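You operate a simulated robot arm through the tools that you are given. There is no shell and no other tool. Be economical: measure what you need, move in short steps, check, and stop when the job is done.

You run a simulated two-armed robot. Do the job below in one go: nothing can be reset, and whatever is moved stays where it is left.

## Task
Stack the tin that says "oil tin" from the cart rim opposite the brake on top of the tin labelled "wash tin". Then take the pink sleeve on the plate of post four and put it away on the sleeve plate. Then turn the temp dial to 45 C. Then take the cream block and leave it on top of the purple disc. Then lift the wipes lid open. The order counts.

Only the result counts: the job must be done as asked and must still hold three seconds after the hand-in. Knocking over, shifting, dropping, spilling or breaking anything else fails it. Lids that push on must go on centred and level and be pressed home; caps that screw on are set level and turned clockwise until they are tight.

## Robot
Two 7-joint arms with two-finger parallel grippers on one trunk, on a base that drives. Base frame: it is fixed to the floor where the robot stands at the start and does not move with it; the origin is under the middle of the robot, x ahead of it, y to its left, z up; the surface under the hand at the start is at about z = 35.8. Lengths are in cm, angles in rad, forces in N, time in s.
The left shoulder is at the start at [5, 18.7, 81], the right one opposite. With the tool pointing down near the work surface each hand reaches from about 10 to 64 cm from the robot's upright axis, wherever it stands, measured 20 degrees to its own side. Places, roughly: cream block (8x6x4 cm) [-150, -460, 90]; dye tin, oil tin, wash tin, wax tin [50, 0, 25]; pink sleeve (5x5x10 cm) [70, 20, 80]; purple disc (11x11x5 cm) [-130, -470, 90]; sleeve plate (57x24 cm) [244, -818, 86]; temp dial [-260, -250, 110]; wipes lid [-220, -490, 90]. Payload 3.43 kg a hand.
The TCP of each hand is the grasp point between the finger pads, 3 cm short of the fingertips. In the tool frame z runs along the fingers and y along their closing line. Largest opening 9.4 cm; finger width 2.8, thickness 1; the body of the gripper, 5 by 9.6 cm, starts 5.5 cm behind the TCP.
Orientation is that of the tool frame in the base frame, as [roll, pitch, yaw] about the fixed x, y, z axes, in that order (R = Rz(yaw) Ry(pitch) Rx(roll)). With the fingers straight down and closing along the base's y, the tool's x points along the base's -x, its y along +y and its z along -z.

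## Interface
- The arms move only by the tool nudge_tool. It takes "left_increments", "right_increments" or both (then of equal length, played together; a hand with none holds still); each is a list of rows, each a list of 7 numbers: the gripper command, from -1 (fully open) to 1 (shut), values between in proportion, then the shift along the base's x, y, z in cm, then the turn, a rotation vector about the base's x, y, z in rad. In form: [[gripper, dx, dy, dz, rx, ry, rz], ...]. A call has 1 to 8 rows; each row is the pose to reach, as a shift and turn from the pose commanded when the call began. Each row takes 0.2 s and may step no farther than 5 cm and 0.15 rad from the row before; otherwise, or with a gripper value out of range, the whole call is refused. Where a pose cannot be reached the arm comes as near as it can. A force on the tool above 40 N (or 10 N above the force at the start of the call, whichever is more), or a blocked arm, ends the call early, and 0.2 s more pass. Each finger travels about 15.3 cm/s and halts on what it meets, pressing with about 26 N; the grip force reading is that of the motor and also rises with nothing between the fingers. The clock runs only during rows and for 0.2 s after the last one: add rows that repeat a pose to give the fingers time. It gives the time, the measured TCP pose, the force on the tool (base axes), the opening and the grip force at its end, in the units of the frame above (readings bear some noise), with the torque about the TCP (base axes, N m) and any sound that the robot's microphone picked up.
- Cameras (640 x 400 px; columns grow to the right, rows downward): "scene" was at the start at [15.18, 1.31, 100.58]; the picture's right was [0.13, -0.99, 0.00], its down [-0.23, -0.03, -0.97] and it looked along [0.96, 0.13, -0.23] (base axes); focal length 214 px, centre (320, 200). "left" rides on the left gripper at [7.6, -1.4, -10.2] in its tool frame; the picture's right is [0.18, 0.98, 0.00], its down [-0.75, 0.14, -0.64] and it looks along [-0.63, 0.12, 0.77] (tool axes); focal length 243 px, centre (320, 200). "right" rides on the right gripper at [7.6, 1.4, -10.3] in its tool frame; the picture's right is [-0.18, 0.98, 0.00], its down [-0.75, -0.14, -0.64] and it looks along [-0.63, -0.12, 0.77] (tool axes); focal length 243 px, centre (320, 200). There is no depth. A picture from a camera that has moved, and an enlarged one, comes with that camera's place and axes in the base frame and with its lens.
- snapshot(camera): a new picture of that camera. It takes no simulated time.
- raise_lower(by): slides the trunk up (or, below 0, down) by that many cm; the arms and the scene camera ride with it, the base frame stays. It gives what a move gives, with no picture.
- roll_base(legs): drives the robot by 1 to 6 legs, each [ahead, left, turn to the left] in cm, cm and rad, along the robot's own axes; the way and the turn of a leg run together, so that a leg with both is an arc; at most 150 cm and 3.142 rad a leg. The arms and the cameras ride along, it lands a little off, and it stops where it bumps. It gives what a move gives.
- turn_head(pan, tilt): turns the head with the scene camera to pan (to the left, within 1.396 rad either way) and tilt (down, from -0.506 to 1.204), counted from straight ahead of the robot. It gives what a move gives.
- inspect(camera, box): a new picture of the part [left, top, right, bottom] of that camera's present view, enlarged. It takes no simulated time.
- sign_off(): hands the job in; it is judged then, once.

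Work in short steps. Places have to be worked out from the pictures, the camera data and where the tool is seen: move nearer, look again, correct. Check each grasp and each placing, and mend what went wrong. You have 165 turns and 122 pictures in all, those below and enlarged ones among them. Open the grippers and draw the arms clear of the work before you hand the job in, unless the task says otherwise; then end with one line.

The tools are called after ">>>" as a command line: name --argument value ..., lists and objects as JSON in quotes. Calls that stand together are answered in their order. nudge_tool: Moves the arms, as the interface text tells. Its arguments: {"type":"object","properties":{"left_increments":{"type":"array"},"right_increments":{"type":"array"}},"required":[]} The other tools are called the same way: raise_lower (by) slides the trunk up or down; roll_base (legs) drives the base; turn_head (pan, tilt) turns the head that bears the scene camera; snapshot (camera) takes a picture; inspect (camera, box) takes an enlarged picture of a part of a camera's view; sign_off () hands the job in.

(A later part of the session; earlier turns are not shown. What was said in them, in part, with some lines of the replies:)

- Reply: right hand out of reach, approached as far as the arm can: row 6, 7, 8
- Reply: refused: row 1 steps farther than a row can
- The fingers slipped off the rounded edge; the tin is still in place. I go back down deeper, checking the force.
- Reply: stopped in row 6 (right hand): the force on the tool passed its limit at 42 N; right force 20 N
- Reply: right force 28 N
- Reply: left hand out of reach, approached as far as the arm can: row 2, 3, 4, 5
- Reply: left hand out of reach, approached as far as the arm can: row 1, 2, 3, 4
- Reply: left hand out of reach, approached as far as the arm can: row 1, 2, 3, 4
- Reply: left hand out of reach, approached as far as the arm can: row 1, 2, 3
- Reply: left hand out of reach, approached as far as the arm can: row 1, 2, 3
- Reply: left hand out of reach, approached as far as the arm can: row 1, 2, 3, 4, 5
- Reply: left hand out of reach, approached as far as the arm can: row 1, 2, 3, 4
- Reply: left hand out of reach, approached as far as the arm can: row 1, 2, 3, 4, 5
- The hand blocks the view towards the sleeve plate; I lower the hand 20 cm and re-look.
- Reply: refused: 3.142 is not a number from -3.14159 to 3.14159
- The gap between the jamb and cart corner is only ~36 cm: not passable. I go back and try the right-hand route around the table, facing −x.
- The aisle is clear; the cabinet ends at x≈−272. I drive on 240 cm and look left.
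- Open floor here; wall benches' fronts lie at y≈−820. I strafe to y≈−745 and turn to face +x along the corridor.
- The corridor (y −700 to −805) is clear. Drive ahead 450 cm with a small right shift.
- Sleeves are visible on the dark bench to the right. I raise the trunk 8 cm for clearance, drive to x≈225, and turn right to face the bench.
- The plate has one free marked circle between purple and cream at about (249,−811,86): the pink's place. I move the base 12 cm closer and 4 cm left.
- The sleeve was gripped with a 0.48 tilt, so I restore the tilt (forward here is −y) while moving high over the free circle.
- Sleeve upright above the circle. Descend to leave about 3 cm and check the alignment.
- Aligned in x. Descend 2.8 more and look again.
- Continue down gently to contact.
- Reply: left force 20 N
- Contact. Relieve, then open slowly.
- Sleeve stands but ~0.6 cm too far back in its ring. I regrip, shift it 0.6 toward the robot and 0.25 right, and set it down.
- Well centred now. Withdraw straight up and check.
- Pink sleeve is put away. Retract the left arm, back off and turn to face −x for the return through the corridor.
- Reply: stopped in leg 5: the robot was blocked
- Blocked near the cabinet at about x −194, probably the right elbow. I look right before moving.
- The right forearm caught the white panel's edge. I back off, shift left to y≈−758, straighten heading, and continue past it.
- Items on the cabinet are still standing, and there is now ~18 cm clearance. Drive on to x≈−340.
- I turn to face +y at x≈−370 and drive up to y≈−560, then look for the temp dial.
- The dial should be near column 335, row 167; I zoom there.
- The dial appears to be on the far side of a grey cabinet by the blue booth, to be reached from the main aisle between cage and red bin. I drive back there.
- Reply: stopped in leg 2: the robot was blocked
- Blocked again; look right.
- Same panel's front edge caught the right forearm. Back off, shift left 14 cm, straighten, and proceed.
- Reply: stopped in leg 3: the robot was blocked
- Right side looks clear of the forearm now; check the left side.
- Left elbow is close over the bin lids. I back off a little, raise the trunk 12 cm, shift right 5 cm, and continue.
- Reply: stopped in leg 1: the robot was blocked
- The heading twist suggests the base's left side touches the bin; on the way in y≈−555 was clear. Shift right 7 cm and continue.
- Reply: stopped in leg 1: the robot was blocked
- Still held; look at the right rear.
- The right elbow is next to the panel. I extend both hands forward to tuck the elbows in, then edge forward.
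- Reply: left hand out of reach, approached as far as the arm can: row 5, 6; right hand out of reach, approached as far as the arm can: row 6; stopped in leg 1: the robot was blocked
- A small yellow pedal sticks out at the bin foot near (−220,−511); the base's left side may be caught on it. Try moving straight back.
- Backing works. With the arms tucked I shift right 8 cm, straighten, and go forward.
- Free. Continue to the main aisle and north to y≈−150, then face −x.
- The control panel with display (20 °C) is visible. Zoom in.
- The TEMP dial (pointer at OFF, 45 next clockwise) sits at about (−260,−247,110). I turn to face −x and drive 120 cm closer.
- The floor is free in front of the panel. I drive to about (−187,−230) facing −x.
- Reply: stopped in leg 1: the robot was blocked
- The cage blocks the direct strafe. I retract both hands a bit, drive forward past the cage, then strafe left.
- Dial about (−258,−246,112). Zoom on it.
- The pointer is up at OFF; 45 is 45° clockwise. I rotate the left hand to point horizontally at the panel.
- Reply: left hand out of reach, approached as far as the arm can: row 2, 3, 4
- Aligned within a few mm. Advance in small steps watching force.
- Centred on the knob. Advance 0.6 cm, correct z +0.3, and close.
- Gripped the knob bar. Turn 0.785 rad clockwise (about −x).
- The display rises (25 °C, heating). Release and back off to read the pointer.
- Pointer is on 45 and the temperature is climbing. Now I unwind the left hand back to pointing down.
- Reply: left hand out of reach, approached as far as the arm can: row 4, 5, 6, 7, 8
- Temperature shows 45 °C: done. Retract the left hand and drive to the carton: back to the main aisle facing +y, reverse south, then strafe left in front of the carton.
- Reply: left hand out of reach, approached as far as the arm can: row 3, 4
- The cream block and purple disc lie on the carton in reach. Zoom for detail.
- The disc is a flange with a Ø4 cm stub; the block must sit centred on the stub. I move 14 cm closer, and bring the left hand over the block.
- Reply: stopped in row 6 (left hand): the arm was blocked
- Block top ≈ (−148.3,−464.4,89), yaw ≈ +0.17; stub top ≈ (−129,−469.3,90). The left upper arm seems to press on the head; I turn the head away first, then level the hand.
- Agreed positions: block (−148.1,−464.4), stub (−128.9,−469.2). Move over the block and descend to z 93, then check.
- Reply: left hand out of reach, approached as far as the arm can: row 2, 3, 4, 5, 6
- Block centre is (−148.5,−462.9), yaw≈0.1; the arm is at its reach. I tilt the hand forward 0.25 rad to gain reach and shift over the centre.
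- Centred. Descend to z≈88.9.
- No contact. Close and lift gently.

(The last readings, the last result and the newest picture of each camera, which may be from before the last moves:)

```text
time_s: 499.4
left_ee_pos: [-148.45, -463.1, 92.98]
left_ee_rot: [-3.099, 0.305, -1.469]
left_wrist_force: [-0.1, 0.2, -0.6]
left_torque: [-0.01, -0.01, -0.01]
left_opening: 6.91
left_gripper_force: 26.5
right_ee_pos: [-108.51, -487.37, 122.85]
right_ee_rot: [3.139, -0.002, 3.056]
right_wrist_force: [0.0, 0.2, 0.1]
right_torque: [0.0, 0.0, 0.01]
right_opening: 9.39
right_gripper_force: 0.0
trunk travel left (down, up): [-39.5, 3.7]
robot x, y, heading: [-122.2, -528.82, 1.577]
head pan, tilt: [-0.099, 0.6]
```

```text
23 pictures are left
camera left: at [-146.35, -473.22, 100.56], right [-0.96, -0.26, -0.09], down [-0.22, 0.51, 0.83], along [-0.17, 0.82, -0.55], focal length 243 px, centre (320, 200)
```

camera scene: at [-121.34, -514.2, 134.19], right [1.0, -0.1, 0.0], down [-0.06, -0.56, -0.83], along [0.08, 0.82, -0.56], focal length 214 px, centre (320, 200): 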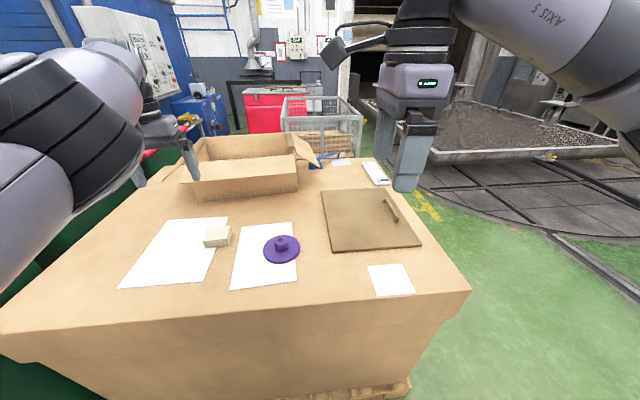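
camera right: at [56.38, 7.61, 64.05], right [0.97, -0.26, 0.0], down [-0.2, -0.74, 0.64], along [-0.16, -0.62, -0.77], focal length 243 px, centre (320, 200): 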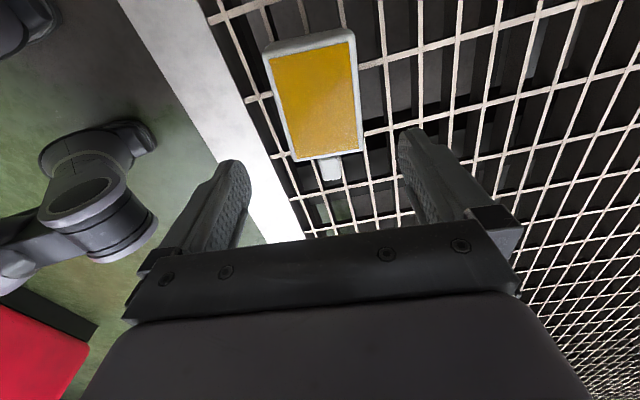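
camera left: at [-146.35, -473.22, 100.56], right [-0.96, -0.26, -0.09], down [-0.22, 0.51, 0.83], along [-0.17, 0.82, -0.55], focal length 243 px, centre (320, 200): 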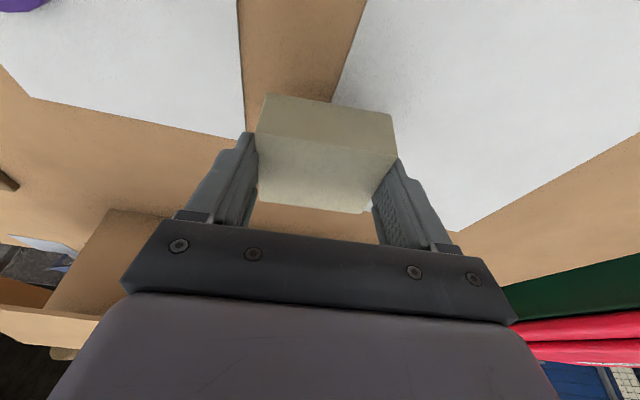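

Block held. Raise, and move above the stub.

>>> nudge_tool --left_increments '[[1, 0, 0, 4, 0, 0, 0], [1, 3, -1, 7, 0, 0, 0], [1, 7, -2, 7, 0, 0, 0], [1, 11, -3, 7, 0, 0, 0], [1, 15, -4.5, 7, 0, 0, 0], [1, 19.5, -6.1, 7, 0, 0, 0], [1, 19.5, -6.1, 7, 0, 0, 0]]'

>>> inspect --camera "scene" --box '[200, 160, 360, 280]'

>>> snapshot --camera "left"

```text
time_s: 501.2
left_ee_pos: [-132.98, -467.63, 100.66]
left_ee_rot: [-3.125, 0.325, -1.409]
left_wrist_force: [-0.5, -0.2, -0.8]
left_torque: [-0.02, -0.01, 0.02]
left_opening: 6.95
left_gripper_force: 25.8
right_ee_pos: [-108.59, -487.3, 122.73]
right_ee_rot: [3.14, -0.003, 3.056]
right_wrist_force: [1.2, 0.4, 0.3]
right_torque: [0.0, 0.0, 0.0]
right_opening: 9.39
right_gripper_force: 0.2
trunk travel left (down, up): [-39.5, 3.7]
robot x, y, heading: [-122.48, -529.08, 1.576]
head pan, tilt: [-0.099, 0.6]
stopped in row 7 (left hand): the arm was blocked; the commanded pose is now the measured one
```

```text
3.33 times, centred on (280, 220) of scene
camera zoom: at [-121.37, -514.19, 134.18], right [1.0, -0.1, 0.0], down [-0.05, -0.56, -0.83], along [0.08, 0.82, -0.57], focal length 715 px, centre (453, 133)
```

zoom: 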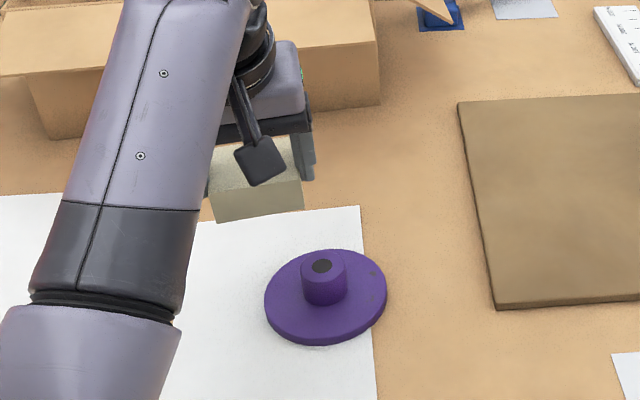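

```text
21 pictures are left
camera left: at [-130.0, -477.79, 108.03], right [-0.94, -0.32, -0.07], down [-0.23, 0.48, 0.85], along [-0.24, 0.82, -0.53], focal length 243 px, centre (320, 200)
```

left: 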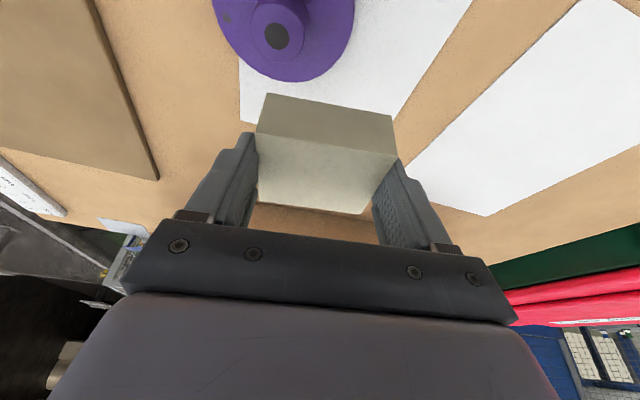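

The left arm touches the head again when reaching inward; I instead shift the base right. Back the hand off 1 cm, fix yaw, then strafe 5.4 cm.

>>> nudge_tool --left_increments '[[1, -0.5, 0, 0, 0, 0, -0.03], [1, -1, -0.5, 0, 0, 0, -0.06], [1, -1, -1, 0, 0, 0, -0.06]]'

>>> roll_base --legs '[[0, -5.4, 0]]'

```text
time_s: 502.1
left_ee_pos: [-133.43, -468.68, 100.58]
left_ee_rot: [-3.123, 0.325, -1.477]
left_wrist_force: [0.7, -0.3, -1.5]
left_torque: [-0.03, 0.01, -0.01]
left_opening: 6.93
left_gripper_force: 26.1
right_ee_pos: [-108.54, -487.34, 122.92]
right_ee_rot: [3.139, -0.002, 3.056]
right_wrist_force: [0.5, -0.2, -0.5]
right_torque: [-0.05, -0.03, -0.02]
right_opening: 9.44
right_gripper_force: 0.0
trunk travel left (down, up): [-39.5, 3.7]
robot x, y, heading: [-122.47, -528.92, 1.576]
head pan, tilt: [-0.099, 0.6]
```

```text
time_s: 503.2
left_ee_pos: [-128.12, -468.65, 100.68]
left_ee_rot: [-3.121, 0.325, -1.475]
left_wrist_force: [-0.2, 0.5, -1.0]
left_torque: [-0.02, 0.03, 0.0]
left_opening: 6.95
left_gripper_force: 25.8
right_ee_pos: [-103.04, -487.3, 122.87]
right_ee_rot: [3.14, -0.003, 3.054]
right_wrist_force: [-0.8, 0.1, -0.7]
right_torque: [0.03, 0.03, 0.03]
right_opening: 9.38
right_gripper_force: 0.1
trunk travel left (down, up): [-39.5, 3.7]
robot x, y, heading: [-117.35, -529.38, 1.576]
head pan, tilt: [-0.099, 0.6]
```

Nearly above the stub. Small correction and descend to z≈95.2, then look.

>>> nudge_tool --left_increments '[[1, -0.4, -0.1, -2, -0.018, -0.022, -0.006], [1, -0.4, -0.1, -4, -0.018, -0.022, -0.006], [1, -0.4, -0.1, -5.4, -0.018, -0.022, -0.006], [1, -0.4, -0.1, -5.4, -0.018, -0.022, -0.006]]'

>>> inspect --camera "scene" --box '[200, 180, 360, 280]'

```text
time_s: 504.2
left_ee_pos: [-128.48, -468.79, 95.3]
left_ee_rot: [-3.101, 0.306, -1.474]
left_wrist_force: [0.4, 0.0, -1.6]
left_torque: [-0.02, 0.04, 0.03]
left_opening: 6.91
left_gripper_force: 25.8
right_ee_pos: [-103.24, -487.28, 122.98]
right_ee_rot: [3.141, -0.002, 3.057]
right_wrist_force: [0.1, -0.1, 0.2]
right_torque: [0.01, 0.0, 0.01]
right_opening: 9.42
right_gripper_force: 0.1
trunk travel left (down, up): [-39.5, 3.7]
robot x, y, heading: [-116.89, -528.79, 1.578]
head pan, tilt: [-0.099, 0.6]
```

```text
4.00 times, centred on (280, 230) of scene
camera zoom: at [-115.95, -514.18, 134.18], right [1.0, -0.1, 0.0], down [-0.05, -0.56, -0.83], along [0.08, 0.82, -0.56], focal length 858 px, centre (480, 80)
```

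zoom: 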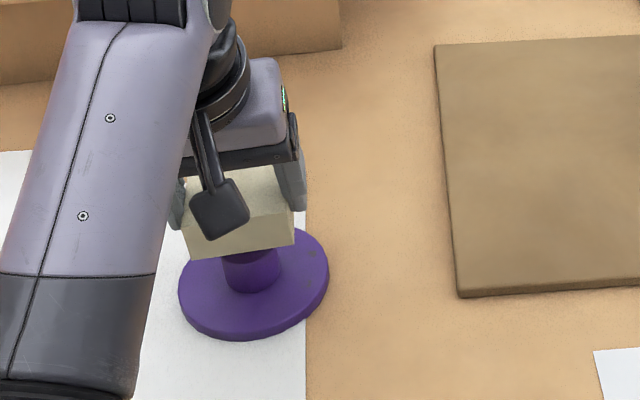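

Aligned. Lower gently until contact.

>>> nudge_tool --left_increments '[[1, 0, 0, -0.4, 0, 0, 0], [1, 0, 0, -0.8, 0, 0, 0], [1, 0, 0, -1.2, 0, 0, 0], [1, 0, 0, -1.2, 0, 0, 0]]'

```text
time_s: 505.2
left_ee_pos: [-128.6, -468.83, 94.05]
left_ee_rot: [-3.101, 0.306, -1.475]
left_wrist_force: [0.5, -0.4, -0.7]
left_torque: [-0.01, 0.01, -0.01]
left_opening: 6.92
left_gripper_force: 25.4
right_ee_pos: [-103.11, -487.35, 122.88]
right_ee_rot: [3.14, -0.002, 3.058]
right_wrist_force: [0.0, -0.6, 0.2]
right_torque: [-0.02, -0.01, 0.02]
right_opening: 9.41
right_gripper_force: 0.0
trunk travel left (down, up): [-39.5, 3.7]
robot x, y, heading: [-117.23, -528.88, 1.573]
head pan, tilt: [-0.099, 0.6]
```

>>> nudge_tool --left_increments '[[1, 0, 0, -0.2, 0, 0, 0], [1, 0, 0, -0.4, 0, 0, 0], [1, 0, 0, -0.4, 0, 0, 0]]'

```text
time_s: 506.0
left_ee_pos: [-128.56, -468.77, 93.65]
left_ee_rot: [-3.101, 0.305, -1.473]
left_wrist_force: [0.3, 0.1, -1.6]
left_torque: [-0.04, -0.03, -0.01]
left_opening: 6.92
left_gripper_force: 26.2
right_ee_pos: [-103.18, -487.37, 122.9]
right_ee_rot: [3.139, -0.001, 3.057]
right_wrist_force: [-0.2, -0.3, -0.2]
right_torque: [-0.01, 0.0, -0.02]
right_opening: 9.39
right_gripper_force: 0.2
trunk travel left (down, up): [-39.5, 3.7]
robot x, y, heading: [-116.71, -529.37, 1.574]
head pan, tilt: [-0.099, 0.6]
```

>>> nudge_tool --left_increments '[[1, 0, 0, -0.2, 0, 0, 0], [1, 0, 0, -0.4, 0, 0, 0], [1, 0, 0, -0.4, 0, 0, 0]]'

>>> inspect --camera "scene" --box '[220, 200, 300, 270]'

```text
time_s: 506.8
left_ee_pos: [-128.67, -468.79, 93.24]
left_ee_rot: [-3.101, 0.308, -1.474]
left_wrist_force: [0.0, -0.3, 3.5]
left_torque: [0.0, 0.12, 0.05]
left_opening: 6.93
left_gripper_force: 26.1
right_ee_pos: [-103.2, -487.38, 122.95]
right_ee_rot: [3.141, -0.003, 3.057]
right_wrist_force: [-0.4, 0.3, -0.3]
right_torque: [0.01, -0.02, -0.01]
right_opening: 9.39
right_gripper_force: 0.0
trunk travel left (down, up): [-39.5, 3.7]
robot x, y, heading: [-116.8, -529.14, 1.573]
head pan, tilt: [-0.099, 0.6]
```

```text
5.71 times, centred on (260, 235) of scene
camera zoom: at [-115.95, -514.23, 134.2], right [1.0, -0.1, 0.0], down [-0.05, -0.56, -0.83], along [0.08, 0.82, -0.56], focal length 1226 px, centre (663, 0)
```

zoom: 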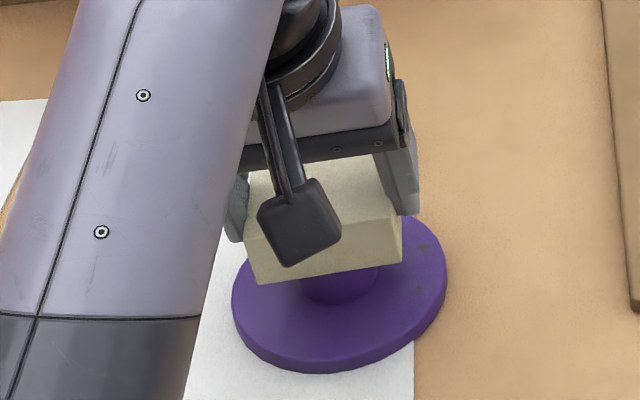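

Contact made (≈5 N). Release slowly and retreat upward.

>>> nudge_tool --left_increments '[[0.5, 0, 0, 0, 0, 0, 0], [-0.55, 0, 0, 0, 0, 0, 0], [-0.7, 0, 0, 0, 0, 0, 0], [-1, 0, 0, 0, 0, 0, 0], [-1, 0, 0, 0, 0, 0, 0]]'

>>> inspect --camera "scene" --box '[220, 200, 300, 270]'

```text
time_s: 508.0
left_ee_pos: [-128.49, -468.8, 93.23]
left_ee_rot: [-3.102, 0.304, -1.473]
left_wrist_force: [-0.5, 0.1, -0.1]
left_torque: [0.03, -0.03, -0.02]
left_opening: 9.39
left_gripper_force: 0.0
right_ee_pos: [-103.12, -487.44, 122.94]
right_ee_rot: [3.139, -0.002, 3.055]
right_wrist_force: [-0.4, 0.1, 0.3]
right_torque: [-0.01, -0.03, 0.04]
right_opening: 9.41
right_gripper_force: 0.1
trunk travel left (down, up): [-39.5, 3.7]
robot x, y, heading: [-116.87, -529.32, 1.573]
head pan, tilt: [-0.099, 0.6]
```

```text
5.71 times, centred on (260, 235) of scene
camera zoom: at [-115.95, -514.19, 134.18], right [1.0, -0.1, 0.0], down [-0.05, -0.56, -0.83], along [0.08, 0.82, -0.56], focal length 1226 px, centre (663, 0)
```

zoom: 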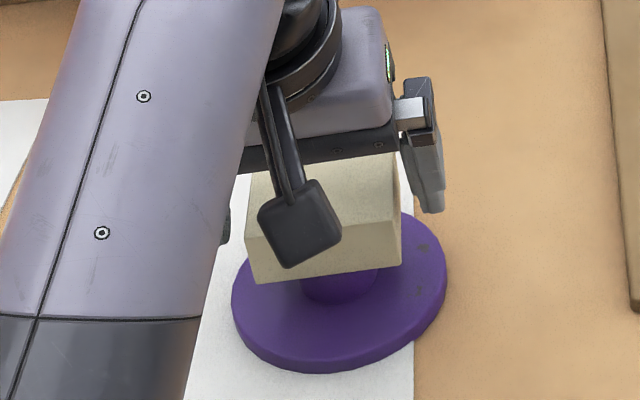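

Block stays level on the stub. Withdraw straight up.

>>> nudge_tool --left_increments '[[-1, 0, 0, 1, 0, 0, 0], [-1, 0, 0, 3, 0, 0, 0], [-1, 0, 0, 6, 0, 0, 0], [-1, 0, 0, 10, 0, 0, 0], [-1, -2, 0, 14, 0, 0, 0], [-1, -4, 0, 18, -0.1, 0, 0], [-1, -8, -2, 20, -0.2, 0, 0], [-1, -12, -4, 20, -0.3, 0, 0]]'

>>> snapshot --camera "scene"

```text
time_s: 509.8
left_ee_pos: [-141.6, -471.38, 113.51]
left_ee_rot: [-3.13, 0.005, -1.475]
left_wrist_force: [-0.4, 0.0, 0.0]
left_torque: [-0.01, 0.02, 0.03]
left_opening: 9.39
left_gripper_force: 0.0
left hand out of reach, approached as far as the arm can: row 7, 8
right_ee_pos: [-103.25, -487.43, 122.88]
right_ee_rot: [3.141, -0.003, 3.057]
right_wrist_force: [0.3, -0.4, 0.0]
right_torque: [0.01, -0.01, -0.01]
right_opening: 9.41
right_gripper_force: 0.1
trunk travel left (down, up): [-39.5, 3.7]
robot x, y, heading: [-116.65, -528.83, 1.569]
head pan, tilt: [-0.099, 0.6]
```

```text
17 pictures are left
camera scene: at [-115.99, -514.2, 134.18], right [1.0, -0.1, 0.0], down [-0.05, -0.56, -0.83], along [0.08, 0.82, -0.56], focal length 214 px, centre (320, 200)
```

scene: 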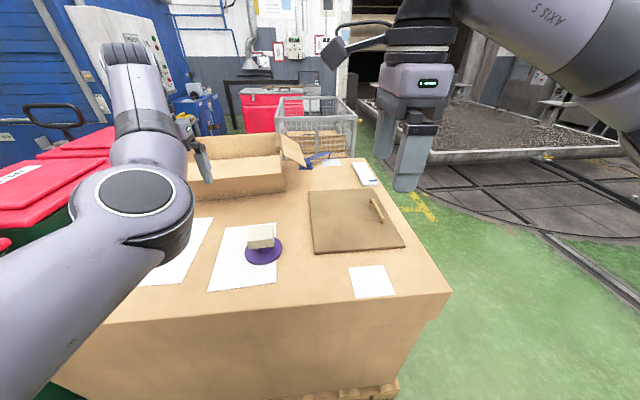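

The block rests on the disc. Now I back off and strafe left to stand in front of the bins.

>>> roll_base --legs '[[-25, 0, 0], [0, 92, 0]]'

>>> turn_head --pan 0.0 --tilt 0.7

>>> snapshot --camera "scene"

```text
time_s: 519.6
left_ee_pos: [-232.62, -496.44, 113.54]
left_ee_rot: [-3.129, 0.004, -1.472]
left_wrist_force: [0.0, 0.3, 0.2]
left_torque: [0.0, 0.0, 0.05]
left_opening: 9.42
left_gripper_force: 0.0
right_ee_pos: [-194.18, -512.45, 122.93]
right_ee_rot: [3.141, -0.002, 3.052]
right_wrist_force: [0.2, 0.5, -0.2]
right_torque: [0.0, 0.01, 0.01]
right_opening: 9.41
right_gripper_force: 0.1
trunk travel left (down, up): [-39.5, 3.7]
robot x, y, heading: [-208.13, -553.76, 1.569]
head pan, tilt: [-0.099, 0.6]
```

```text
time_s: 520.3
left_ee_pos: [-232.71, -496.39, 113.44]
left_ee_rot: [-3.129, 0.006, -1.471]
left_wrist_force: [0.2, -0.5, 0.5]
left_torque: [0.03, 0.0, -0.03]
left_opening: 9.42
left_gripper_force: 0.0
right_ee_pos: [-194.2, -512.29, 122.94]
right_ee_rot: [3.14, -0.002, 3.053]
right_wrist_force: [0.1, 0.2, -0.5]
right_torque: [0.01, 0.01, 0.01]
right_opening: 9.4
right_gripper_force: 0.0
trunk travel left (down, up): [-39.5, 3.7]
robot x, y, heading: [-207.73, -553.76, 1.568]
head pan, tilt: [0.0, 0.7]
```

```text
16 pictures are left
camera scene: at [-208.0, -539.56, 133.32], right [1.0, 0.0, 0.0], down [0.0, -0.64, -0.77], along [0.0, 0.77, -0.64], focal length 214 px, centre (320, 200)
```

scene: 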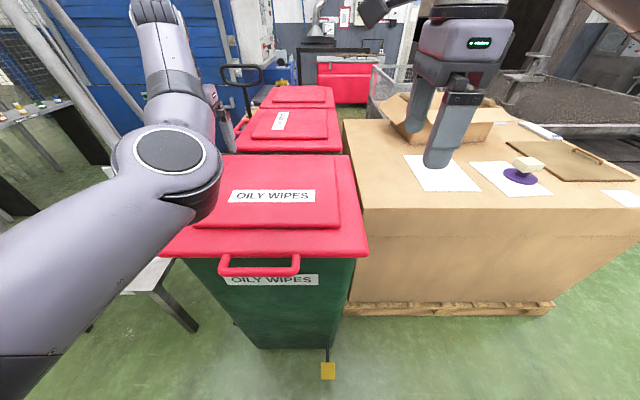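

"OILY WIPES" is the front bin's lid, with a bar handle at its front edge (~(−221.5,−513,90)), hinged at the back. I back up 12 cm and rotate the left hand to point forward horizontally.

>>> roll_base --legs '[[-12, 0, 0]]'

>>> nudge_tool --left_increments '[[-0.5, 1, -1, 0, 0.15, 0, 0], [0, 2, -2, 0, 0.3, 0, 0], [0.5, 3, -4, 0, 0.45, 0, 0], [1, 4, -6, 0, 0.6, 0, 0], [1, 6, -8, 0, 0.75, 0, 0], [1, 8, -10, 0, 0.9, 0, 0], [1, 10, -12, 0, 1.05, 0, 0], [1, 11, -13, 0, 1.2, 0, 0]]'

>>> nudge_tool --left_increments '[[1, 0, 0, -4, 0.13, 0, -0.05], [1, 0, 0, -8, 0.26, 0, -0.1], [1, 0, 0, -12, 0.371, 0, -0.1], [1, 0, 0, -16, 0.371, 0, -0.1], [1, 0, 0, -20, 0.371, 0, -0.1]]'

>>> snapshot --camera "scene"

```text
time_s: 521.5
left_ee_pos: [-232.72, -508.48, 113.52]
left_ee_rot: [-3.128, 0.007, -1.473]
left_wrist_force: [-0.6, -0.4, 0.1]
left_torque: [0.0, -0.02, -0.01]
left_opening: 9.41
left_gripper_force: 0.0
right_ee_pos: [-194.23, -524.56, 122.98]
right_ee_rot: [3.139, -0.003, 3.053]
right_wrist_force: [0.4, -0.6, 0.6]
right_torque: [0.03, 0.03, 0.01]
right_opening: 9.4
right_gripper_force: 0.1
trunk travel left (down, up): [-39.5, 3.7]
robot x, y, heading: [-208.51, -565.78, 1.57]
head pan, tilt: [0.0, 0.7]
```

```text
time_s: 523.0
left_ee_pos: [-228.65, -518.24, 113.5]
left_ee_rot: [3.106, 0.977, -1.457]
left_wrist_force: [0.0, 0.0, -0.4]
left_torque: [-0.03, 0.03, -0.03]
left_opening: 0.0
left_gripper_force: 26.2
left hand out of reach, approached as far as the arm can: row 1, 2, 3, 4, 5
right_ee_pos: [-194.25, -524.35, 122.86]
right_ee_rot: [-3.14, -0.002, 3.052]
right_wrist_force: [0.9, -0.2, 0.1]
right_torque: [-0.03, 0.05, 0.0]
right_opening: 9.39
right_gripper_force: 0.1
trunk travel left (down, up): [-39.5, 3.7]
robot x, y, heading: [-208.05, -565.98, 1.574]
head pan, tilt: [0.0, 0.7]
stopped in row 7 (left hand): the arm was blocked; the commanded pose is now the measured one
```

```text
time_s: 523.8
left_ee_pos: [-228.57, -515.59, 114.08]
left_ee_rot: [-1.164, 1.527, 0.447]
left_wrist_force: [-0.1, -0.4, 0.6]
left_torque: [0.01, 0.01, -0.01]
left_opening: 0.0
left_gripper_force: 26.1
right_ee_pos: [-194.23, -524.39, 122.91]
right_ee_rot: [3.141, -0.004, 3.053]
right_wrist_force: [0.0, -0.2, 0.0]
right_torque: [0.0, -0.02, -0.01]
right_opening: 9.4
right_gripper_force: 0.0
trunk travel left (down, up): [-39.5, 3.7]
robot x, y, heading: [-208.34, -565.81, 1.571]
head pan, tilt: [0.0, 0.7]
stopped in row 4 (left hand): the arm was blocked; the commanded pose is now the measured one
```

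```text
15 pictures are left
camera scene: at [-208.0, -551.45, 133.32], right [1.0, 0.0, 0.0], down [0.0, -0.64, -0.76], along [0.0, 0.76, -0.64], focal length 214 px, centre (320, 200)
```

scene: 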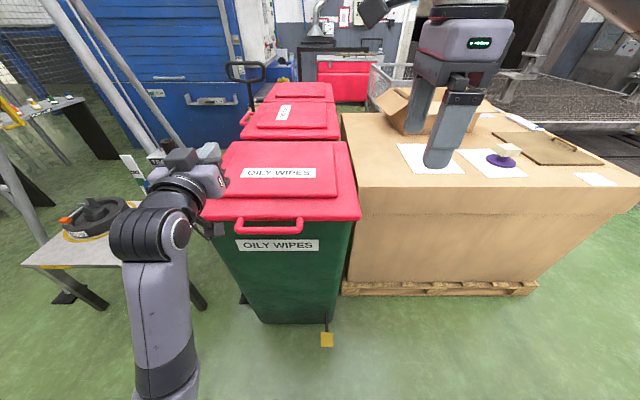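

The hand is horizontal at z 114 but the arm won't go lower there. I back the base 4 cm to clear the handle and lower the trunk instead.

>>> roll_base --legs '[[-4, 0, 0]]'

>>> raise_lower --by -20

>>> snapshot --camera "scene"

>>> snapshot --camera "left"

```text
time_s: 524.7
left_ee_pos: [-228.56, -519.62, 114.18]
left_ee_rot: [-1.148, 1.525, 0.46]
left_wrist_force: [-0.2, 0.4, 0.5]
left_torque: [-0.01, -0.01, 0.0]
left_opening: 0.01
left_gripper_force: 26.1
right_ee_pos: [-194.22, -528.33, 122.92]
right_ee_rot: [3.139, -0.004, 3.051]
right_wrist_force: [0.5, -0.7, -0.6]
right_torque: [0.02, 0.03, 0.0]
right_opening: 9.39
right_gripper_force: 0.1
trunk travel left (down, up): [-39.5, 3.7]
robot x, y, heading: [-207.81, -569.77, 1.575]
head pan, tilt: [0.0, 0.7]
```

```text
time_s: 526.9
left_ee_pos: [-228.47, -519.58, 94.13]
left_ee_rot: [-1.159, 1.528, 0.448]
left_wrist_force: [0.0, -0.6, -0.6]
left_torque: [0.01, 0.01, 0.01]
left_opening: 0.02
left_gripper_force: 25.4
right_ee_pos: [-194.31, -528.38, 102.99]
right_ee_rot: [3.14, -0.004, 3.054]
right_wrist_force: [-0.3, -0.2, 0.5]
right_torque: [-0.01, 0.0, 0.04]
right_opening: 9.39
right_gripper_force: 0.1
trunk travel left (down, up): [-19.5, 23.7]
robot x, y, heading: [-207.7, -570.08, 1.571]
head pan, tilt: [0.0, 0.7]
```

```text
14 pictures are left
camera scene: at [-207.99, -555.42, 113.33], right [1.0, 0.0, 0.0], down [0.0, -0.64, -0.77], along [0.0, 0.77, -0.64], focal length 214 px, centre (320, 200)
```

scene: 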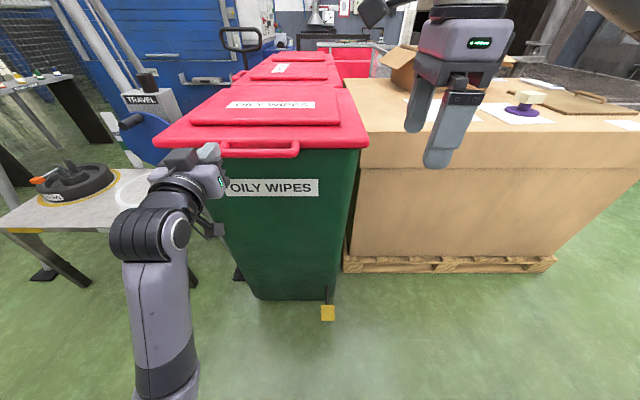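

```text
13 pictures are left
camera left: at [-226.51, -529.63, 86.49], right [-0.97, -0.03, -0.22], down [-0.15, -0.66, 0.74], along [-0.17, 0.75, 0.64], focal length 243 px, centre (320, 200)
```

left: 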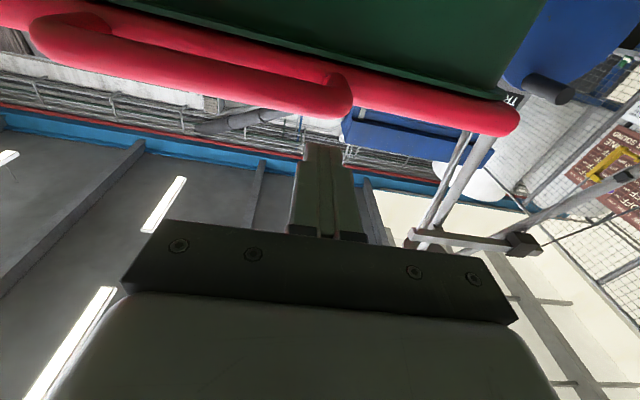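

Handle bar is at y≈−513.5, z≈91.9. I shift the base right 5, lower 6, then move forward 7 so the closed fingers go beneath the bar.

>>> raise_lower --by -6.3

>>> roll_base --legs '[[0, -5.5, 0], [7, 0, 0]]'

>>> inspect --camera "scene" --box '[140, 80, 400, 260]'

```text
time_s: 527.9
left_ee_pos: [-228.58, -519.54, 87.8]
left_ee_rot: [-1.161, 1.528, 0.449]
left_wrist_force: [0.2, -0.1, 0.4]
left_torque: [-0.01, 0.04, -0.01]
left_opening: 0.02
left_gripper_force: 25.6
right_ee_pos: [-194.23, -528.3, 96.58]
right_ee_rot: [3.138, -0.003, 3.052]
right_wrist_force: [-0.9, -0.4, -0.2]
right_torque: [-0.02, 0.01, 0.02]
right_opening: 9.39
right_gripper_force: 0.1
trunk travel left (down, up): [-13.2, 30.0]
robot x, y, heading: [-208.18, -569.91, 1.574]
head pan, tilt: [0.0, 0.7]
```

```text
time_s: 529.7
left_ee_pos: [-223.22, -512.78, 87.89]
left_ee_rot: [-1.16, 1.526, 0.448]
left_wrist_force: [0.0, -0.6, -0.3]
left_torque: [-0.02, -0.03, -0.02]
left_opening: 0.0
left_gripper_force: 26.2
right_ee_pos: [-188.78, -521.41, 96.61]
right_ee_rot: [3.138, -0.004, 3.052]
right_wrist_force: [0.8, 0.1, 0.9]
right_torque: [0.01, -0.01, 0.0]
right_opening: 9.41
right_gripper_force: 0.1
trunk travel left (down, up): [-13.2, 30.0]
robot x, y, heading: [-202.87, -562.85, 1.576]
head pan, tilt: [0.0, 0.7]
```

```text
2.22 times, centred on (270, 170) of scene
camera zoom: at [-202.51, -548.5, 107.02], right [1.0, 0.0, 0.0], down [0.0, -0.64, -0.76], along [0.0, 0.76, -0.64], focal length 477 px, centre (431, 267)
```

zoom: 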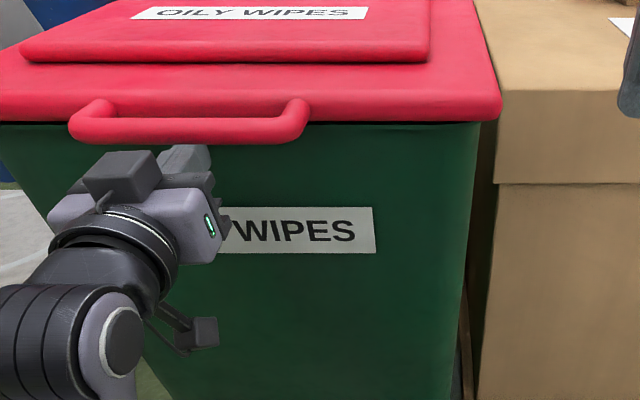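

Fingers appear under the bar. Raise the trunk 6 cm and check force.

>>> raise_lower --by 6

>>> inspect --camera "scene" --box '[140, 80, 400, 260]'

```text
time_s: 530.7
left_ee_pos: [-223.26, -512.65, 93.79]
left_ee_rot: [-1.136, 1.526, 0.475]
left_wrist_force: [-0.3, 1.2, -2.7]
left_torque: [-0.14, 0.0, 0.03]
left_opening: 0.0
left_gripper_force: 26.1
right_ee_pos: [-188.78, -521.36, 102.49]
right_ee_rot: [3.142, -0.001, 3.051]
right_wrist_force: [0.5, -0.2, 1.0]
right_torque: [0.0, 0.01, 0.02]
right_opening: 9.41
right_gripper_force: 0.0
trunk travel left (down, up): [-19.2, 24.0]
robot x, y, heading: [-202.74, -562.82, 1.569]
head pan, tilt: [0.0, 0.7]
```

```text
2.22 times, centred on (270, 170) of scene
camera zoom: at [-202.52, -548.45, 113.02], right [1.0, 0.0, 0.0], down [0.0, -0.64, -0.76], along [0.0, 0.76, -0.64], focal length 477 px, centre (431, 267)
```

zoom: 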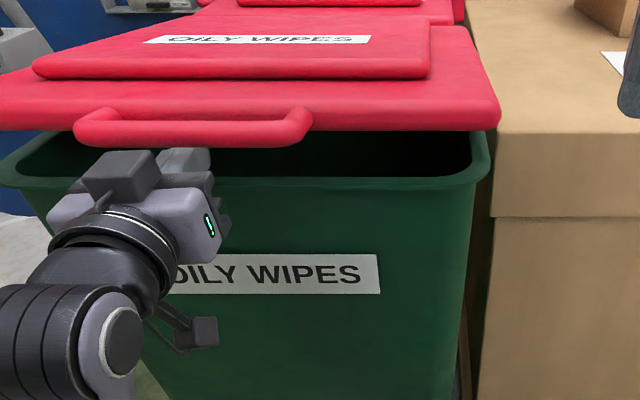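

The lid lifts easily (~3 N). Continue raising and edging forward.

>>> raise_lower --by 8

>>> roll_base --legs '[[5, 0, 0]]'

>>> raise_lower --by 8

>>> nudge_tool --left_increments '[[1, 0, 1, 0.5, 0, 0, 0], [1, 0, 2.5, 1, 0, 0, 0], [1, 0, 4, 2, 0, 0, 0], [1, 0, 6, 3, 0, 0, 0]]'

>>> snapshot --camera "scene"

```text
time_s: 531.8
left_ee_pos: [-223.19, -512.54, 101.93]
left_ee_rot: [-1.136, 1.526, 0.475]
left_wrist_force: [0.3, 2.5, -4.9]
left_torque: [-0.05, 0.02, 0.03]
left_opening: 0.0
left_gripper_force: 26.0
right_ee_pos: [-188.76, -521.39, 110.56]
right_ee_rot: [3.141, -0.002, 3.053]
right_wrist_force: [-0.3, -0.5, -0.4]
right_torque: [0.01, 0.0, 0.0]
right_opening: 9.4
right_gripper_force: 0.1
trunk travel left (down, up): [-27.2, 16.0]
robot x, y, heading: [-202.64, -563.15, 1.571]
head pan, tilt: [0.0, 0.7]
```

```text
time_s: 532.6
left_ee_pos: [-223.14, -511.84, 102.99]
left_ee_rot: [-0.7, 1.501, 0.905]
left_wrist_force: [0.5, -14.8, 0.3]
left_torque: [0.08, 0.02, -0.15]
left_opening: 0.01
left_gripper_force: 25.5
right_ee_pos: [-188.81, -519.95, 110.67]
right_ee_rot: [3.141, -0.002, 3.056]
right_wrist_force: [0.5, 0.6, 0.2]
right_torque: [-0.01, -0.01, 0.03]
right_opening: 9.4
right_gripper_force: 0.1
trunk travel left (down, up): [-27.2, 16.0]
robot x, y, heading: [-202.68, -561.28, 1.571]
head pan, tilt: [0.0, 0.7]
stopped in leg 1: the force on the tool passed its limit at 68 N (the readings are from after the stop); the commanded pose is now the measured one
```

```text
time_s: 533.8
left_ee_pos: [-223.21, -511.57, 110.73]
left_ee_rot: [-0.743, 1.505, 0.863]
left_wrist_force: [-0.1, 3.5, -5.8]
left_torque: [-0.18, 0.0, 0.01]
left_opening: 0.0
left_gripper_force: 26.2
right_ee_pos: [-188.9, -519.7, 118.62]
right_ee_rot: [3.141, -0.001, 3.056]
right_wrist_force: [0.5, -1.0, -0.8]
right_torque: [-0.03, -0.02, 0.0]
right_opening: 9.4
right_gripper_force: 0.0
trunk travel left (down, up): [-35.2, 8.0]
robot x, y, heading: [-202.38, -561.14, 1.569]
head pan, tilt: [0.0, 0.7]
```

```text
time_s: 534.8
left_ee_pos: [-223.31, -507.27, 114.95]
left_ee_rot: [-0.472, 1.466, 1.136]
left_wrist_force: [-0.1, -16.1, 9.8]
left_torque: [0.23, -0.09, -0.08]
left_opening: 0.02
left_gripper_force: 25.6
right_ee_pos: [-188.87, -520.19, 118.69]
right_ee_rot: [3.139, -0.004, 3.057]
right_wrist_force: [0.4, 0.5, -1.5]
right_torque: [0.0, 0.0, 0.03]
right_opening: 9.41
right_gripper_force: 0.1
trunk travel left (down, up): [-35.2, 8.0]
robot x, y, heading: [-202.49, -561.66, 1.577]
head pan, tilt: [0.0, 0.7]
stopped in row 4 (left hand): the force on the tool passed its limit at 44 N (the readings are from after the stop); the commanded pose is now the measured one
```

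```text
10 pictures are left
camera scene: at [-202.52, -547.21, 129.07], right [1.0, 0.0, 0.0], down [0.0, -0.64, -0.77], along [0.0, 0.77, -0.64], focal length 214 px, centre (320, 200)
```

scene: 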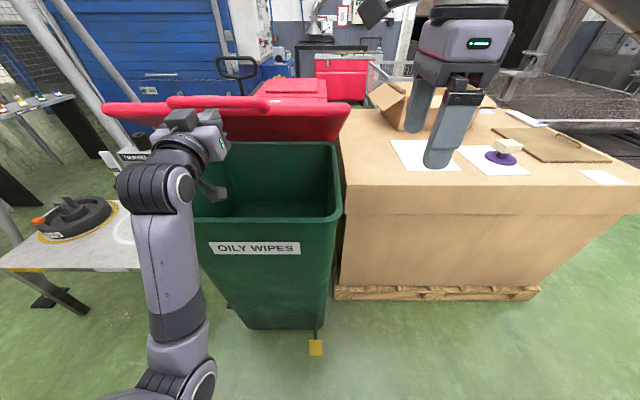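

The fingertips are jammed against the lid's front lip. I tilt the fingers down parallel to the raised lid (~30°), so they can slide beneath the lip, then insert further.

>>> nudge_tool --left_increments '[[1, 0, -0.8, 0, -0.14, 0, 0], [1, 0, -0.8, 0, -0.28, 0, 0], [1, 0, -0.8, 0, -0.42, 0, 0], [1, 0, -0.8, 0, -0.56, 0, 0], [1, 0, -0.8, 0, -0.68, 0, 0], [1, 0, 0.8, -0.9, -0.68, 0, 0], [1, 0, 2.5, -1.9, -0.68, 0, 0], [1, 0, 4.2, -2.9, -0.68, 0, 0]]'

>>> inspect --camera "scene" --box '[80, 60, 380, 260]'

```text
time_s: 536.5
left_ee_pos: [-223.21, -504.52, 113.21]
left_ee_rot: [-3.098, 0.988, -1.479]
left_wrist_force: [-2.9, -27.9, 14.3]
left_torque: [0.04, -1.29, -0.97]
left_opening: 0.0
left_gripper_force: 26.1
right_ee_pos: [-189.01, -520.23, 118.82]
right_ee_rot: [3.137, -0.004, 3.059]
right_wrist_force: [0.2, -0.6, 0.4]
right_torque: [0.0, -0.02, -0.02]
right_opening: 9.39
right_gripper_force: 0.1
trunk travel left (down, up): [-35.2, 8.0]
robot x, y, heading: [-202.62, -561.34, 1.579]
head pan, tilt: [0.0, 0.7]
stopped in row 8 (left hand): the force on the tool passed its limit at 52 N (the readings are from after the stop); the commanded pose is now the measured one
```

```text
2.00 times, centred on (230, 160) of scene
camera zoom: at [-202.58, -547.49, 129.11], right [1.0, 0.0, 0.0], down [0.0, -0.64, -0.77], along [0.0, 0.77, -0.64], focal length 429 px, centre (500, 280)
```

zoom: 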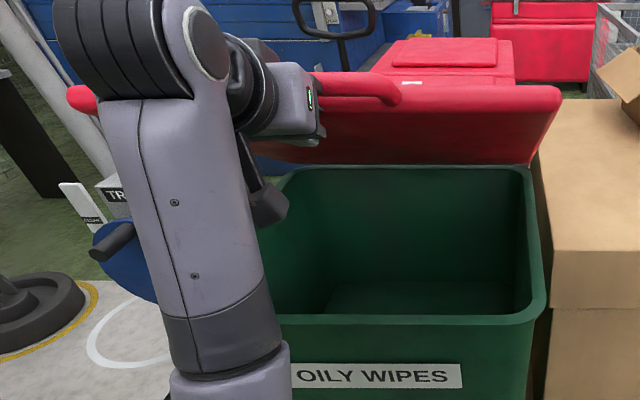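

The fingers are now under the lip with the palm against the bar, and the lid is ~35° open. I follow the lid's arc up and forward while levelling the tool.

>>> nudge_tool --left_increments '[[1, 0, -0.5, 0.4, 0, 0, 0], [1, 0, 1.4, 2.4, 0.06, 0, 0], [1, 0, 3.3, 4.5, 0.11, 0, 0], [1, 0, 5.5, 7.2, 0.23, 0, 0], [1, 0, 8.1, 9.7, 0.33, 0, 0], [1, 0, 10.8, 12, 0.44, 0, 0], [1, 0, 14, 14, 0.54, 0, 0], [1, 0, 17, 16, 0.58, 0, 0]]'

>>> snapshot --camera "scene"

```text
time_s: 538.3
left_ee_pos: [-223.12, -486.99, 128.7]
left_ee_rot: [-1.882, 1.523, -0.274]
left_wrist_force: [-0.3, -3.3, -3.3]
left_torque: [-0.06, 0.01, 0.01]
left_opening: 0.0
left_gripper_force: 26.2
right_ee_pos: [-188.96, -519.83, 118.56]
right_ee_rot: [3.14, -0.003, 3.055]
right_wrist_force: [-0.4, -0.3, 0.3]
right_torque: [0.01, -0.01, 0.03]
right_opening: 9.39
right_gripper_force: 0.1
trunk travel left (down, up): [-35.2, 8.0]
robot x, y, heading: [-202.32, -561.22, 1.57]
head pan, tilt: [0.0, 0.7]
```

```text
8 pictures are left
camera scene: at [-202.56, -546.92, 129.02], right [1.0, 0.0, 0.0], down [0.0, -0.64, -0.76], along [0.0, 0.76, -0.64], focal length 214 px, centre (320, 200)
```

scene: 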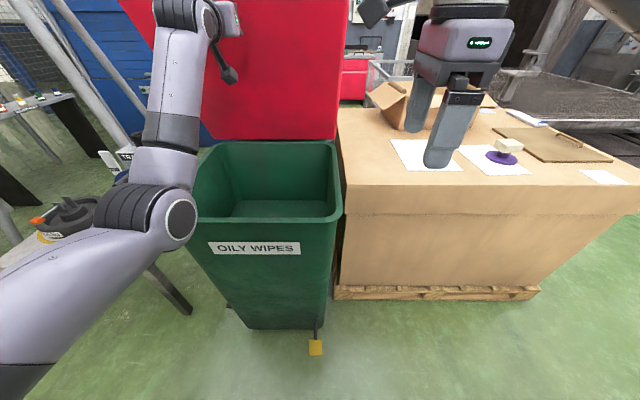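

The lid is ~60° open. Push it past vertical: base forward 8 cm, then extend the arm.

>>> roll_base --legs '[[8, 0, 0]]'

>>> nudge_tool --left_increments '[[1, 0, 2, 0, 0, 0, 0], [1, 0, 4, 0, 0, 0, 0], [1, 0, 6, 0, 0, 0, 0], [1, 0, 8, 0, 0, 0, 0], [1, 0, 10, 0, 0, 0, 0], [1, 0, 12, 0, 0, 0, 0], [1, 0, 14, 0, 0, 0, 0]]'

>>> snapshot --camera "scene"

```text
time_s: 539.4
left_ee_pos: [-223.32, -478.96, 128.46]
left_ee_rot: [-1.988, 1.521, -0.381]
left_wrist_force: [0.4, 0.4, -0.3]
left_torque: [0.02, 0.01, 0.0]
left_opening: 0.02
left_gripper_force: 25.9
right_ee_pos: [-188.76, -511.91, 118.56]
right_ee_rot: [-3.141, -0.002, 3.056]
right_wrist_force: [0.5, 0.1, 0.4]
right_torque: [-0.05, 0.0, 0.01]
right_opening: 9.41
right_gripper_force: 0.1
trunk travel left (down, up): [-35.2, 8.0]
robot x, y, heading: [-202.63, -553.26, 1.57]
head pan, tilt: [0.0, 0.7]
```

```text
time_s: 541.0
left_ee_pos: [-224.47, -472.56, 127.3]
left_ee_rot: [-1.987, 1.521, -0.379]
left_wrist_force: [2.5, -2.4, -0.5]
left_torque: [0.05, 0.02, -0.07]
left_opening: 0.0
left_gripper_force: 26.1
left hand out of reach, approached as far as the arm can: row 4, 5, 6, 7
right_ee_pos: [-188.92, -511.9, 118.61]
right_ee_rot: [3.141, -0.004, 3.055]
right_wrist_force: [0.6, 0.7, 0.6]
right_torque: [0.02, -0.01, 0.01]
right_opening: 9.38
right_gripper_force: 0.1
trunk travel left (down, up): [-35.2, 8.0]
robot x, y, heading: [-202.52, -553.41, 1.574]
head pan, tilt: [0.0, 0.7]
```

```text
7 pictures are left
camera scene: at [-202.57, -538.97, 129.02], right [1.0, 0.0, 0.0], down [0.0, -0.64, -0.77], along [0.0, 0.77, -0.64], focal length 214 px, centre (320, 200)
```

scene: 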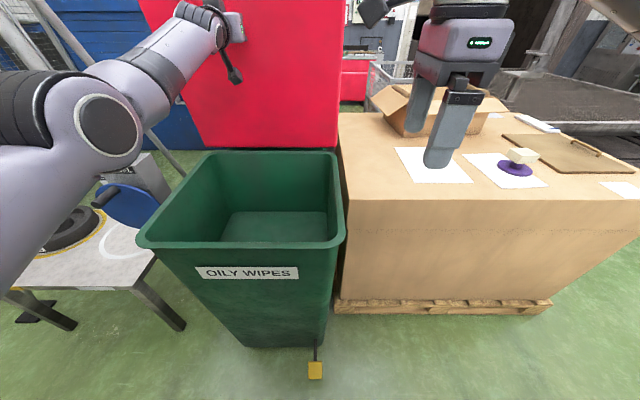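

Look higher to see the lid's angle.

>>> turn_head --pan 0.25 --tilt 0.1

>>> snapshot --camera "scene"

```text
time_s: 542.0
left_ee_pos: [-224.64, -472.54, 127.57]
left_ee_rot: [-1.98, 1.52, -0.374]
left_wrist_force: [1.5, -0.7, -1.1]
left_torque: [0.0, -0.02, -0.02]
left_opening: 0.0
left_gripper_force: 26.0
right_ee_pos: [-188.99, -511.78, 118.52]
right_ee_rot: [3.14, -0.002, 3.057]
right_wrist_force: [-0.5, 0.5, 0.4]
right_torque: [0.01, 0.0, -0.05]
right_opening: 9.37
right_gripper_force: 0.0
trunk travel left (down, up): [-35.2, 8.0]
robot x, y, heading: [-202.89, -553.43, 1.576]
head pan, tilt: [0.25, 0.099]
```

```text
6 pictures are left
camera scene: at [-204.84, -538.51, 134.49], right [0.97, 0.25, 0.0], down [0.02, -0.1, -0.99], along [-0.25, 0.96, -0.1], focal length 214 px, centre (320, 200)
```

scene: 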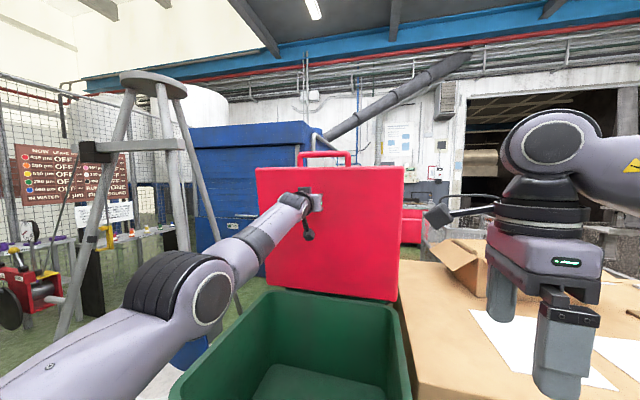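

The lid looks nearly upright and there is little force on the hand. I back off 4 cm to see whether it stays up by itself.

>>> nudge_tool --left_increments '[[1, 0, -1, 0, 0, 0, 0], [1, 0, -2, 0, 0, 0, 0], [1, 0, -4, 0, 0, 0, 0], [1, 0, -4, 0, 0, 0, 0], [1, 0, -4, 0, 0, 0, 0]]'

>>> inspect --camera "scene" --box '[200, 120, 460, 320]'

```text
time_s: 543.2
left_ee_pos: [-224.19, -472.96, 128.57]
left_ee_rot: [-1.978, 1.521, -0.37]
left_wrist_force: [-0.5, -1.9, -0.2]
left_torque: [-0.01, -0.01, -0.03]
left_opening: 0.0
left_gripper_force: 25.8
left hand out of reach, approached as far as the arm can: row 1, 2, 3, 4, 5
right_ee_pos: [-188.76, -511.81, 118.61]
right_ee_rot: [3.14, -0.004, 3.057]
right_wrist_force: [-0.2, -0.1, 0.3]
right_torque: [0.04, 0.02, -0.01]
right_opening: 9.4
right_gripper_force: 0.0
trunk travel left (down, up): [-35.2, 8.0]
robot x, y, heading: [-202.31, -553.63, 1.567]
head pan, tilt: [0.25, 0.099]
```

```text
2.00 times, centred on (330, 220) of scene
camera zoom: at [-204.83, -538.54, 134.51], right [0.97, 0.25, 0.0], down [0.02, -0.1, -1.0], along [-0.25, 0.96, -0.1], focal length 429 px, centre (300, 160)
```

zoom: 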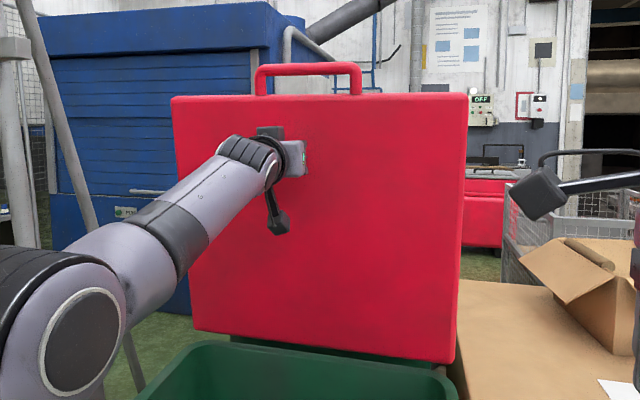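

The arm itself didn't retreat. I back the base 7 cm to test if the lid (≈85°) stays.

>>> roll_base --legs '[[-7, 0, 0]]'

>>> inspect --camera "scene" --box '[200, 100, 460, 300]'

```text
time_s: 544.2
left_ee_pos: [-224.34, -480.0, 128.58]
left_ee_rot: [-1.979, 1.518, -0.371]
left_wrist_force: [-0.1, 0.5, 1.5]
left_torque: [-0.04, 0.01, 0.01]
left_opening: 0.01
left_gripper_force: 25.7
right_ee_pos: [-188.94, -518.79, 118.62]
right_ee_rot: [3.14, -0.003, 3.057]
right_wrist_force: [0.5, -0.3, 0.4]
right_torque: [0.02, 0.02, 0.0]
right_opening: 9.42
right_gripper_force: 0.0
trunk travel left (down, up): [-35.2, 8.0]
robot x, y, heading: [-202.37, -560.25, 1.575]
head pan, tilt: [0.25, 0.099]
```

```text
2.00 times, centred on (330, 200) of scene
camera zoom: at [-204.84, -545.5, 134.51], right [0.97, 0.25, 0.0], down [0.02, -0.1, -1.0], along [-0.25, 0.96, -0.1], focal length 429 px, centre (300, 200)
```

zoom: 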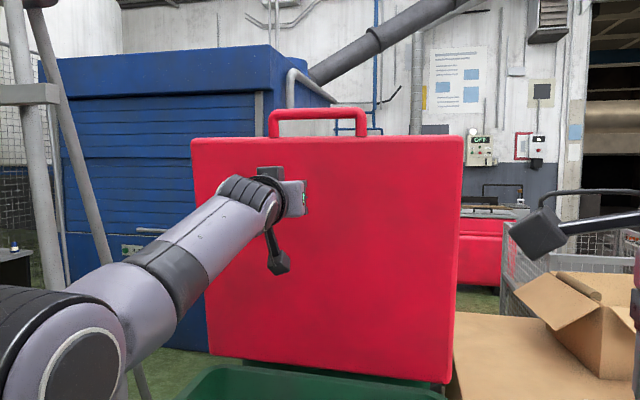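

The lid stays upright on its own. I withdraw: base back 9 cm, arm back and gripper opened.

>>> roll_base --legs '[[-9, 0, 0]]'

>>> nudge_tool --left_increments '[[0.5, 0, -3, 1, -0.1, 0, 0], [0, 0, -6, 2, -0.2, 0, 0], [-0.5, 0, -9, 2, -0.3, 0, 0], [-1, 0, -12, 2, -0.4, 0, 0], [-1, 0, -15, 2, -0.5, 0, 0], [-1, 0, -17, 2, -0.6, 0, 0], [-1, 0, -18, 2, -0.7, 0, 0]]'

>>> snapshot --camera "scene"

```text
time_s: 545.3
left_ee_pos: [-224.21, -488.87, 128.38]
left_ee_rot: [-1.982, 1.522, -0.374]
left_wrist_force: [0.0, 0.1, 0.8]
left_torque: [-0.03, -0.01, -0.02]
left_opening: 0.02
left_gripper_force: 26.0
right_ee_pos: [-188.93, -527.63, 118.65]
right_ee_rot: [3.14, -0.002, 3.057]
right_wrist_force: [-0.1, 0.6, 0.5]
right_torque: [0.02, 0.01, -0.02]
right_opening: 9.41
right_gripper_force: 0.0
trunk travel left (down, up): [-35.2, 8.0]
robot x, y, heading: [-202.56, -569.26, 1.571]
head pan, tilt: [0.25, 0.099]
```

```text
time_s: 546.9
left_ee_pos: [-223.89, -501.61, 133.89]
left_ee_rot: [-3.126, 0.846, -1.499]
left_wrist_force: [0.0, -0.1, -0.2]
left_torque: [0.0, 0.01, -0.01]
left_opening: 9.39
left_gripper_force: 0.1
left hand out of reach, approached as far as the arm can: row 1, 2, 3, 4, 5, 6, 7
right_ee_pos: [-188.86, -527.72, 118.56]
right_ee_rot: [3.14, -0.003, 3.057]
right_wrist_force: [0.8, -0.5, -0.1]
right_torque: [-0.02, -0.01, 0.02]
right_opening: 9.42
right_gripper_force: 0.0
trunk travel left (down, up): [-35.2, 8.0]
robot x, y, heading: [-202.65, -568.93, 1.576]
head pan, tilt: [0.25, 0.099]
```

```text
3 pictures are left
camera scene: at [-204.77, -554.31, 134.5], right [0.97, 0.25, 0.0], down [0.02, -0.1, -1.0], along [-0.25, 0.96, -0.1], focal length 214 px, centre (320, 200)
```

scene: 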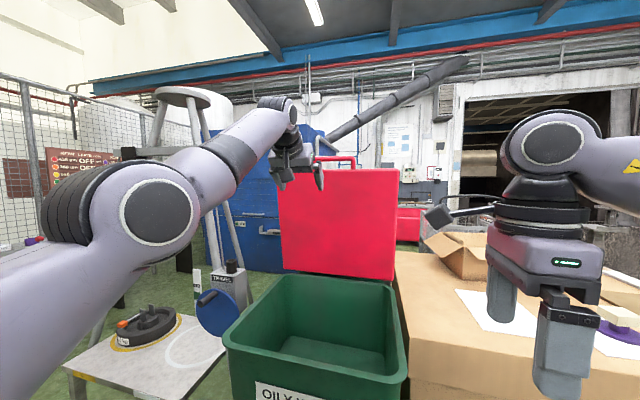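

The lid stays open. One more retraction to bring the hand clear of the bin.

>>> nudge_tool --left_increments '[[-1, 0, -2, 0, -0.14, 0, 0], [-1, 0, -5, 0, -0.28, 0, 0], [-1, 0, -8, 0, -0.42, 0, 0], [-1, 0, -11, 0, -0.56, 0, 0], [-1, 0, -14, 0, -0.7, 0, 0], [-1, 0, -16, 0, -0.8, 0, 0], [-1, 0, -16, 0, -0.8, 0, 0]]'

>>> turn_head --pan -0.1 --tilt 0.4

>>> snapshot --camera "scene"

```text
time_s: 548.5
left_ee_pos: [-224.19, -513.69, 132.69]
left_ee_rot: [3.117, 0.29, -1.521]
left_wrist_force: [0.4, 0.3, 0.9]
left_torque: [-0.01, -0.01, 0.02]
left_opening: 9.41
left_gripper_force: 0.0
left hand out of reach, approached as far as the arm can: row 1, 2, 3, 4, 5, 6, 7
right_ee_pos: [-188.85, -527.63, 118.61]
right_ee_rot: [3.141, -0.004, 3.057]
right_wrist_force: [-1.1, 0.5, 0.0]
right_torque: [0.03, 0.02, 0.0]
right_opening: 9.39
right_gripper_force: 0.1
trunk travel left (down, up): [-35.2, 8.0]
robot x, y, heading: [-202.54, -569.24, 1.579]
head pan, tilt: [0.25, 0.099]
```

```text
time_s: 549.3
left_ee_pos: [-224.15, -513.74, 132.65]
left_ee_rot: [3.117, 0.291, -1.523]
left_wrist_force: [0.1, -0.7, -0.3]
left_torque: [-0.01, -0.03, -0.02]
left_opening: 9.4
left_gripper_force: 0.1
right_ee_pos: [-188.99, -527.65, 118.68]
right_ee_rot: [3.141, -0.003, 3.059]
right_wrist_force: [0.3, 0.3, 0.1]
right_torque: [-0.01, 0.0, -0.03]
right_opening: 9.41
right_gripper_force: 0.1
trunk travel left (down, up): [-35.2, 8.0]
robot x, y, heading: [-202.89, -568.93, 1.573]
head pan, tilt: [-0.099, 0.4]
```

```text
2 pictures are left
camera scene: at [-201.64, -553.98, 131.71], right [1.0, -0.09, 0.0], down [-0.04, -0.39, -0.92], along [0.09, 0.92, -0.39], focal length 214 px, centre (320, 200)
```

scene: 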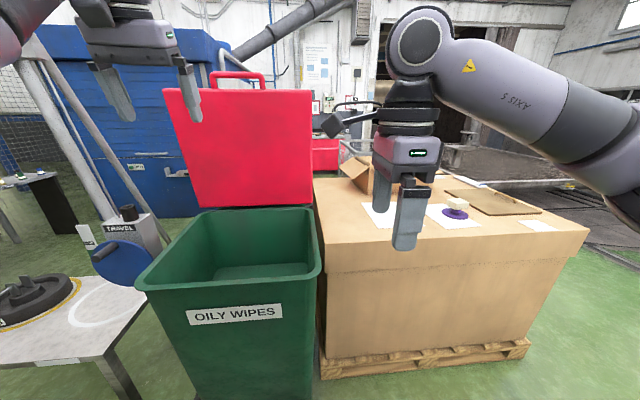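

The lid has stayed open for over 4 s, the cream block is still on the disc, both grippers are open and the arms are clear. I hand in.

>>> sign_off

```text
The job is handed in.
```

All five steps are done in the order asked, and I handed the job in. On the way the robot bumped a panel by the white table twice, a bin twice and the wire cage once; in the later pictures of the panel and the bin nothing had moved, but I did not check the cage.
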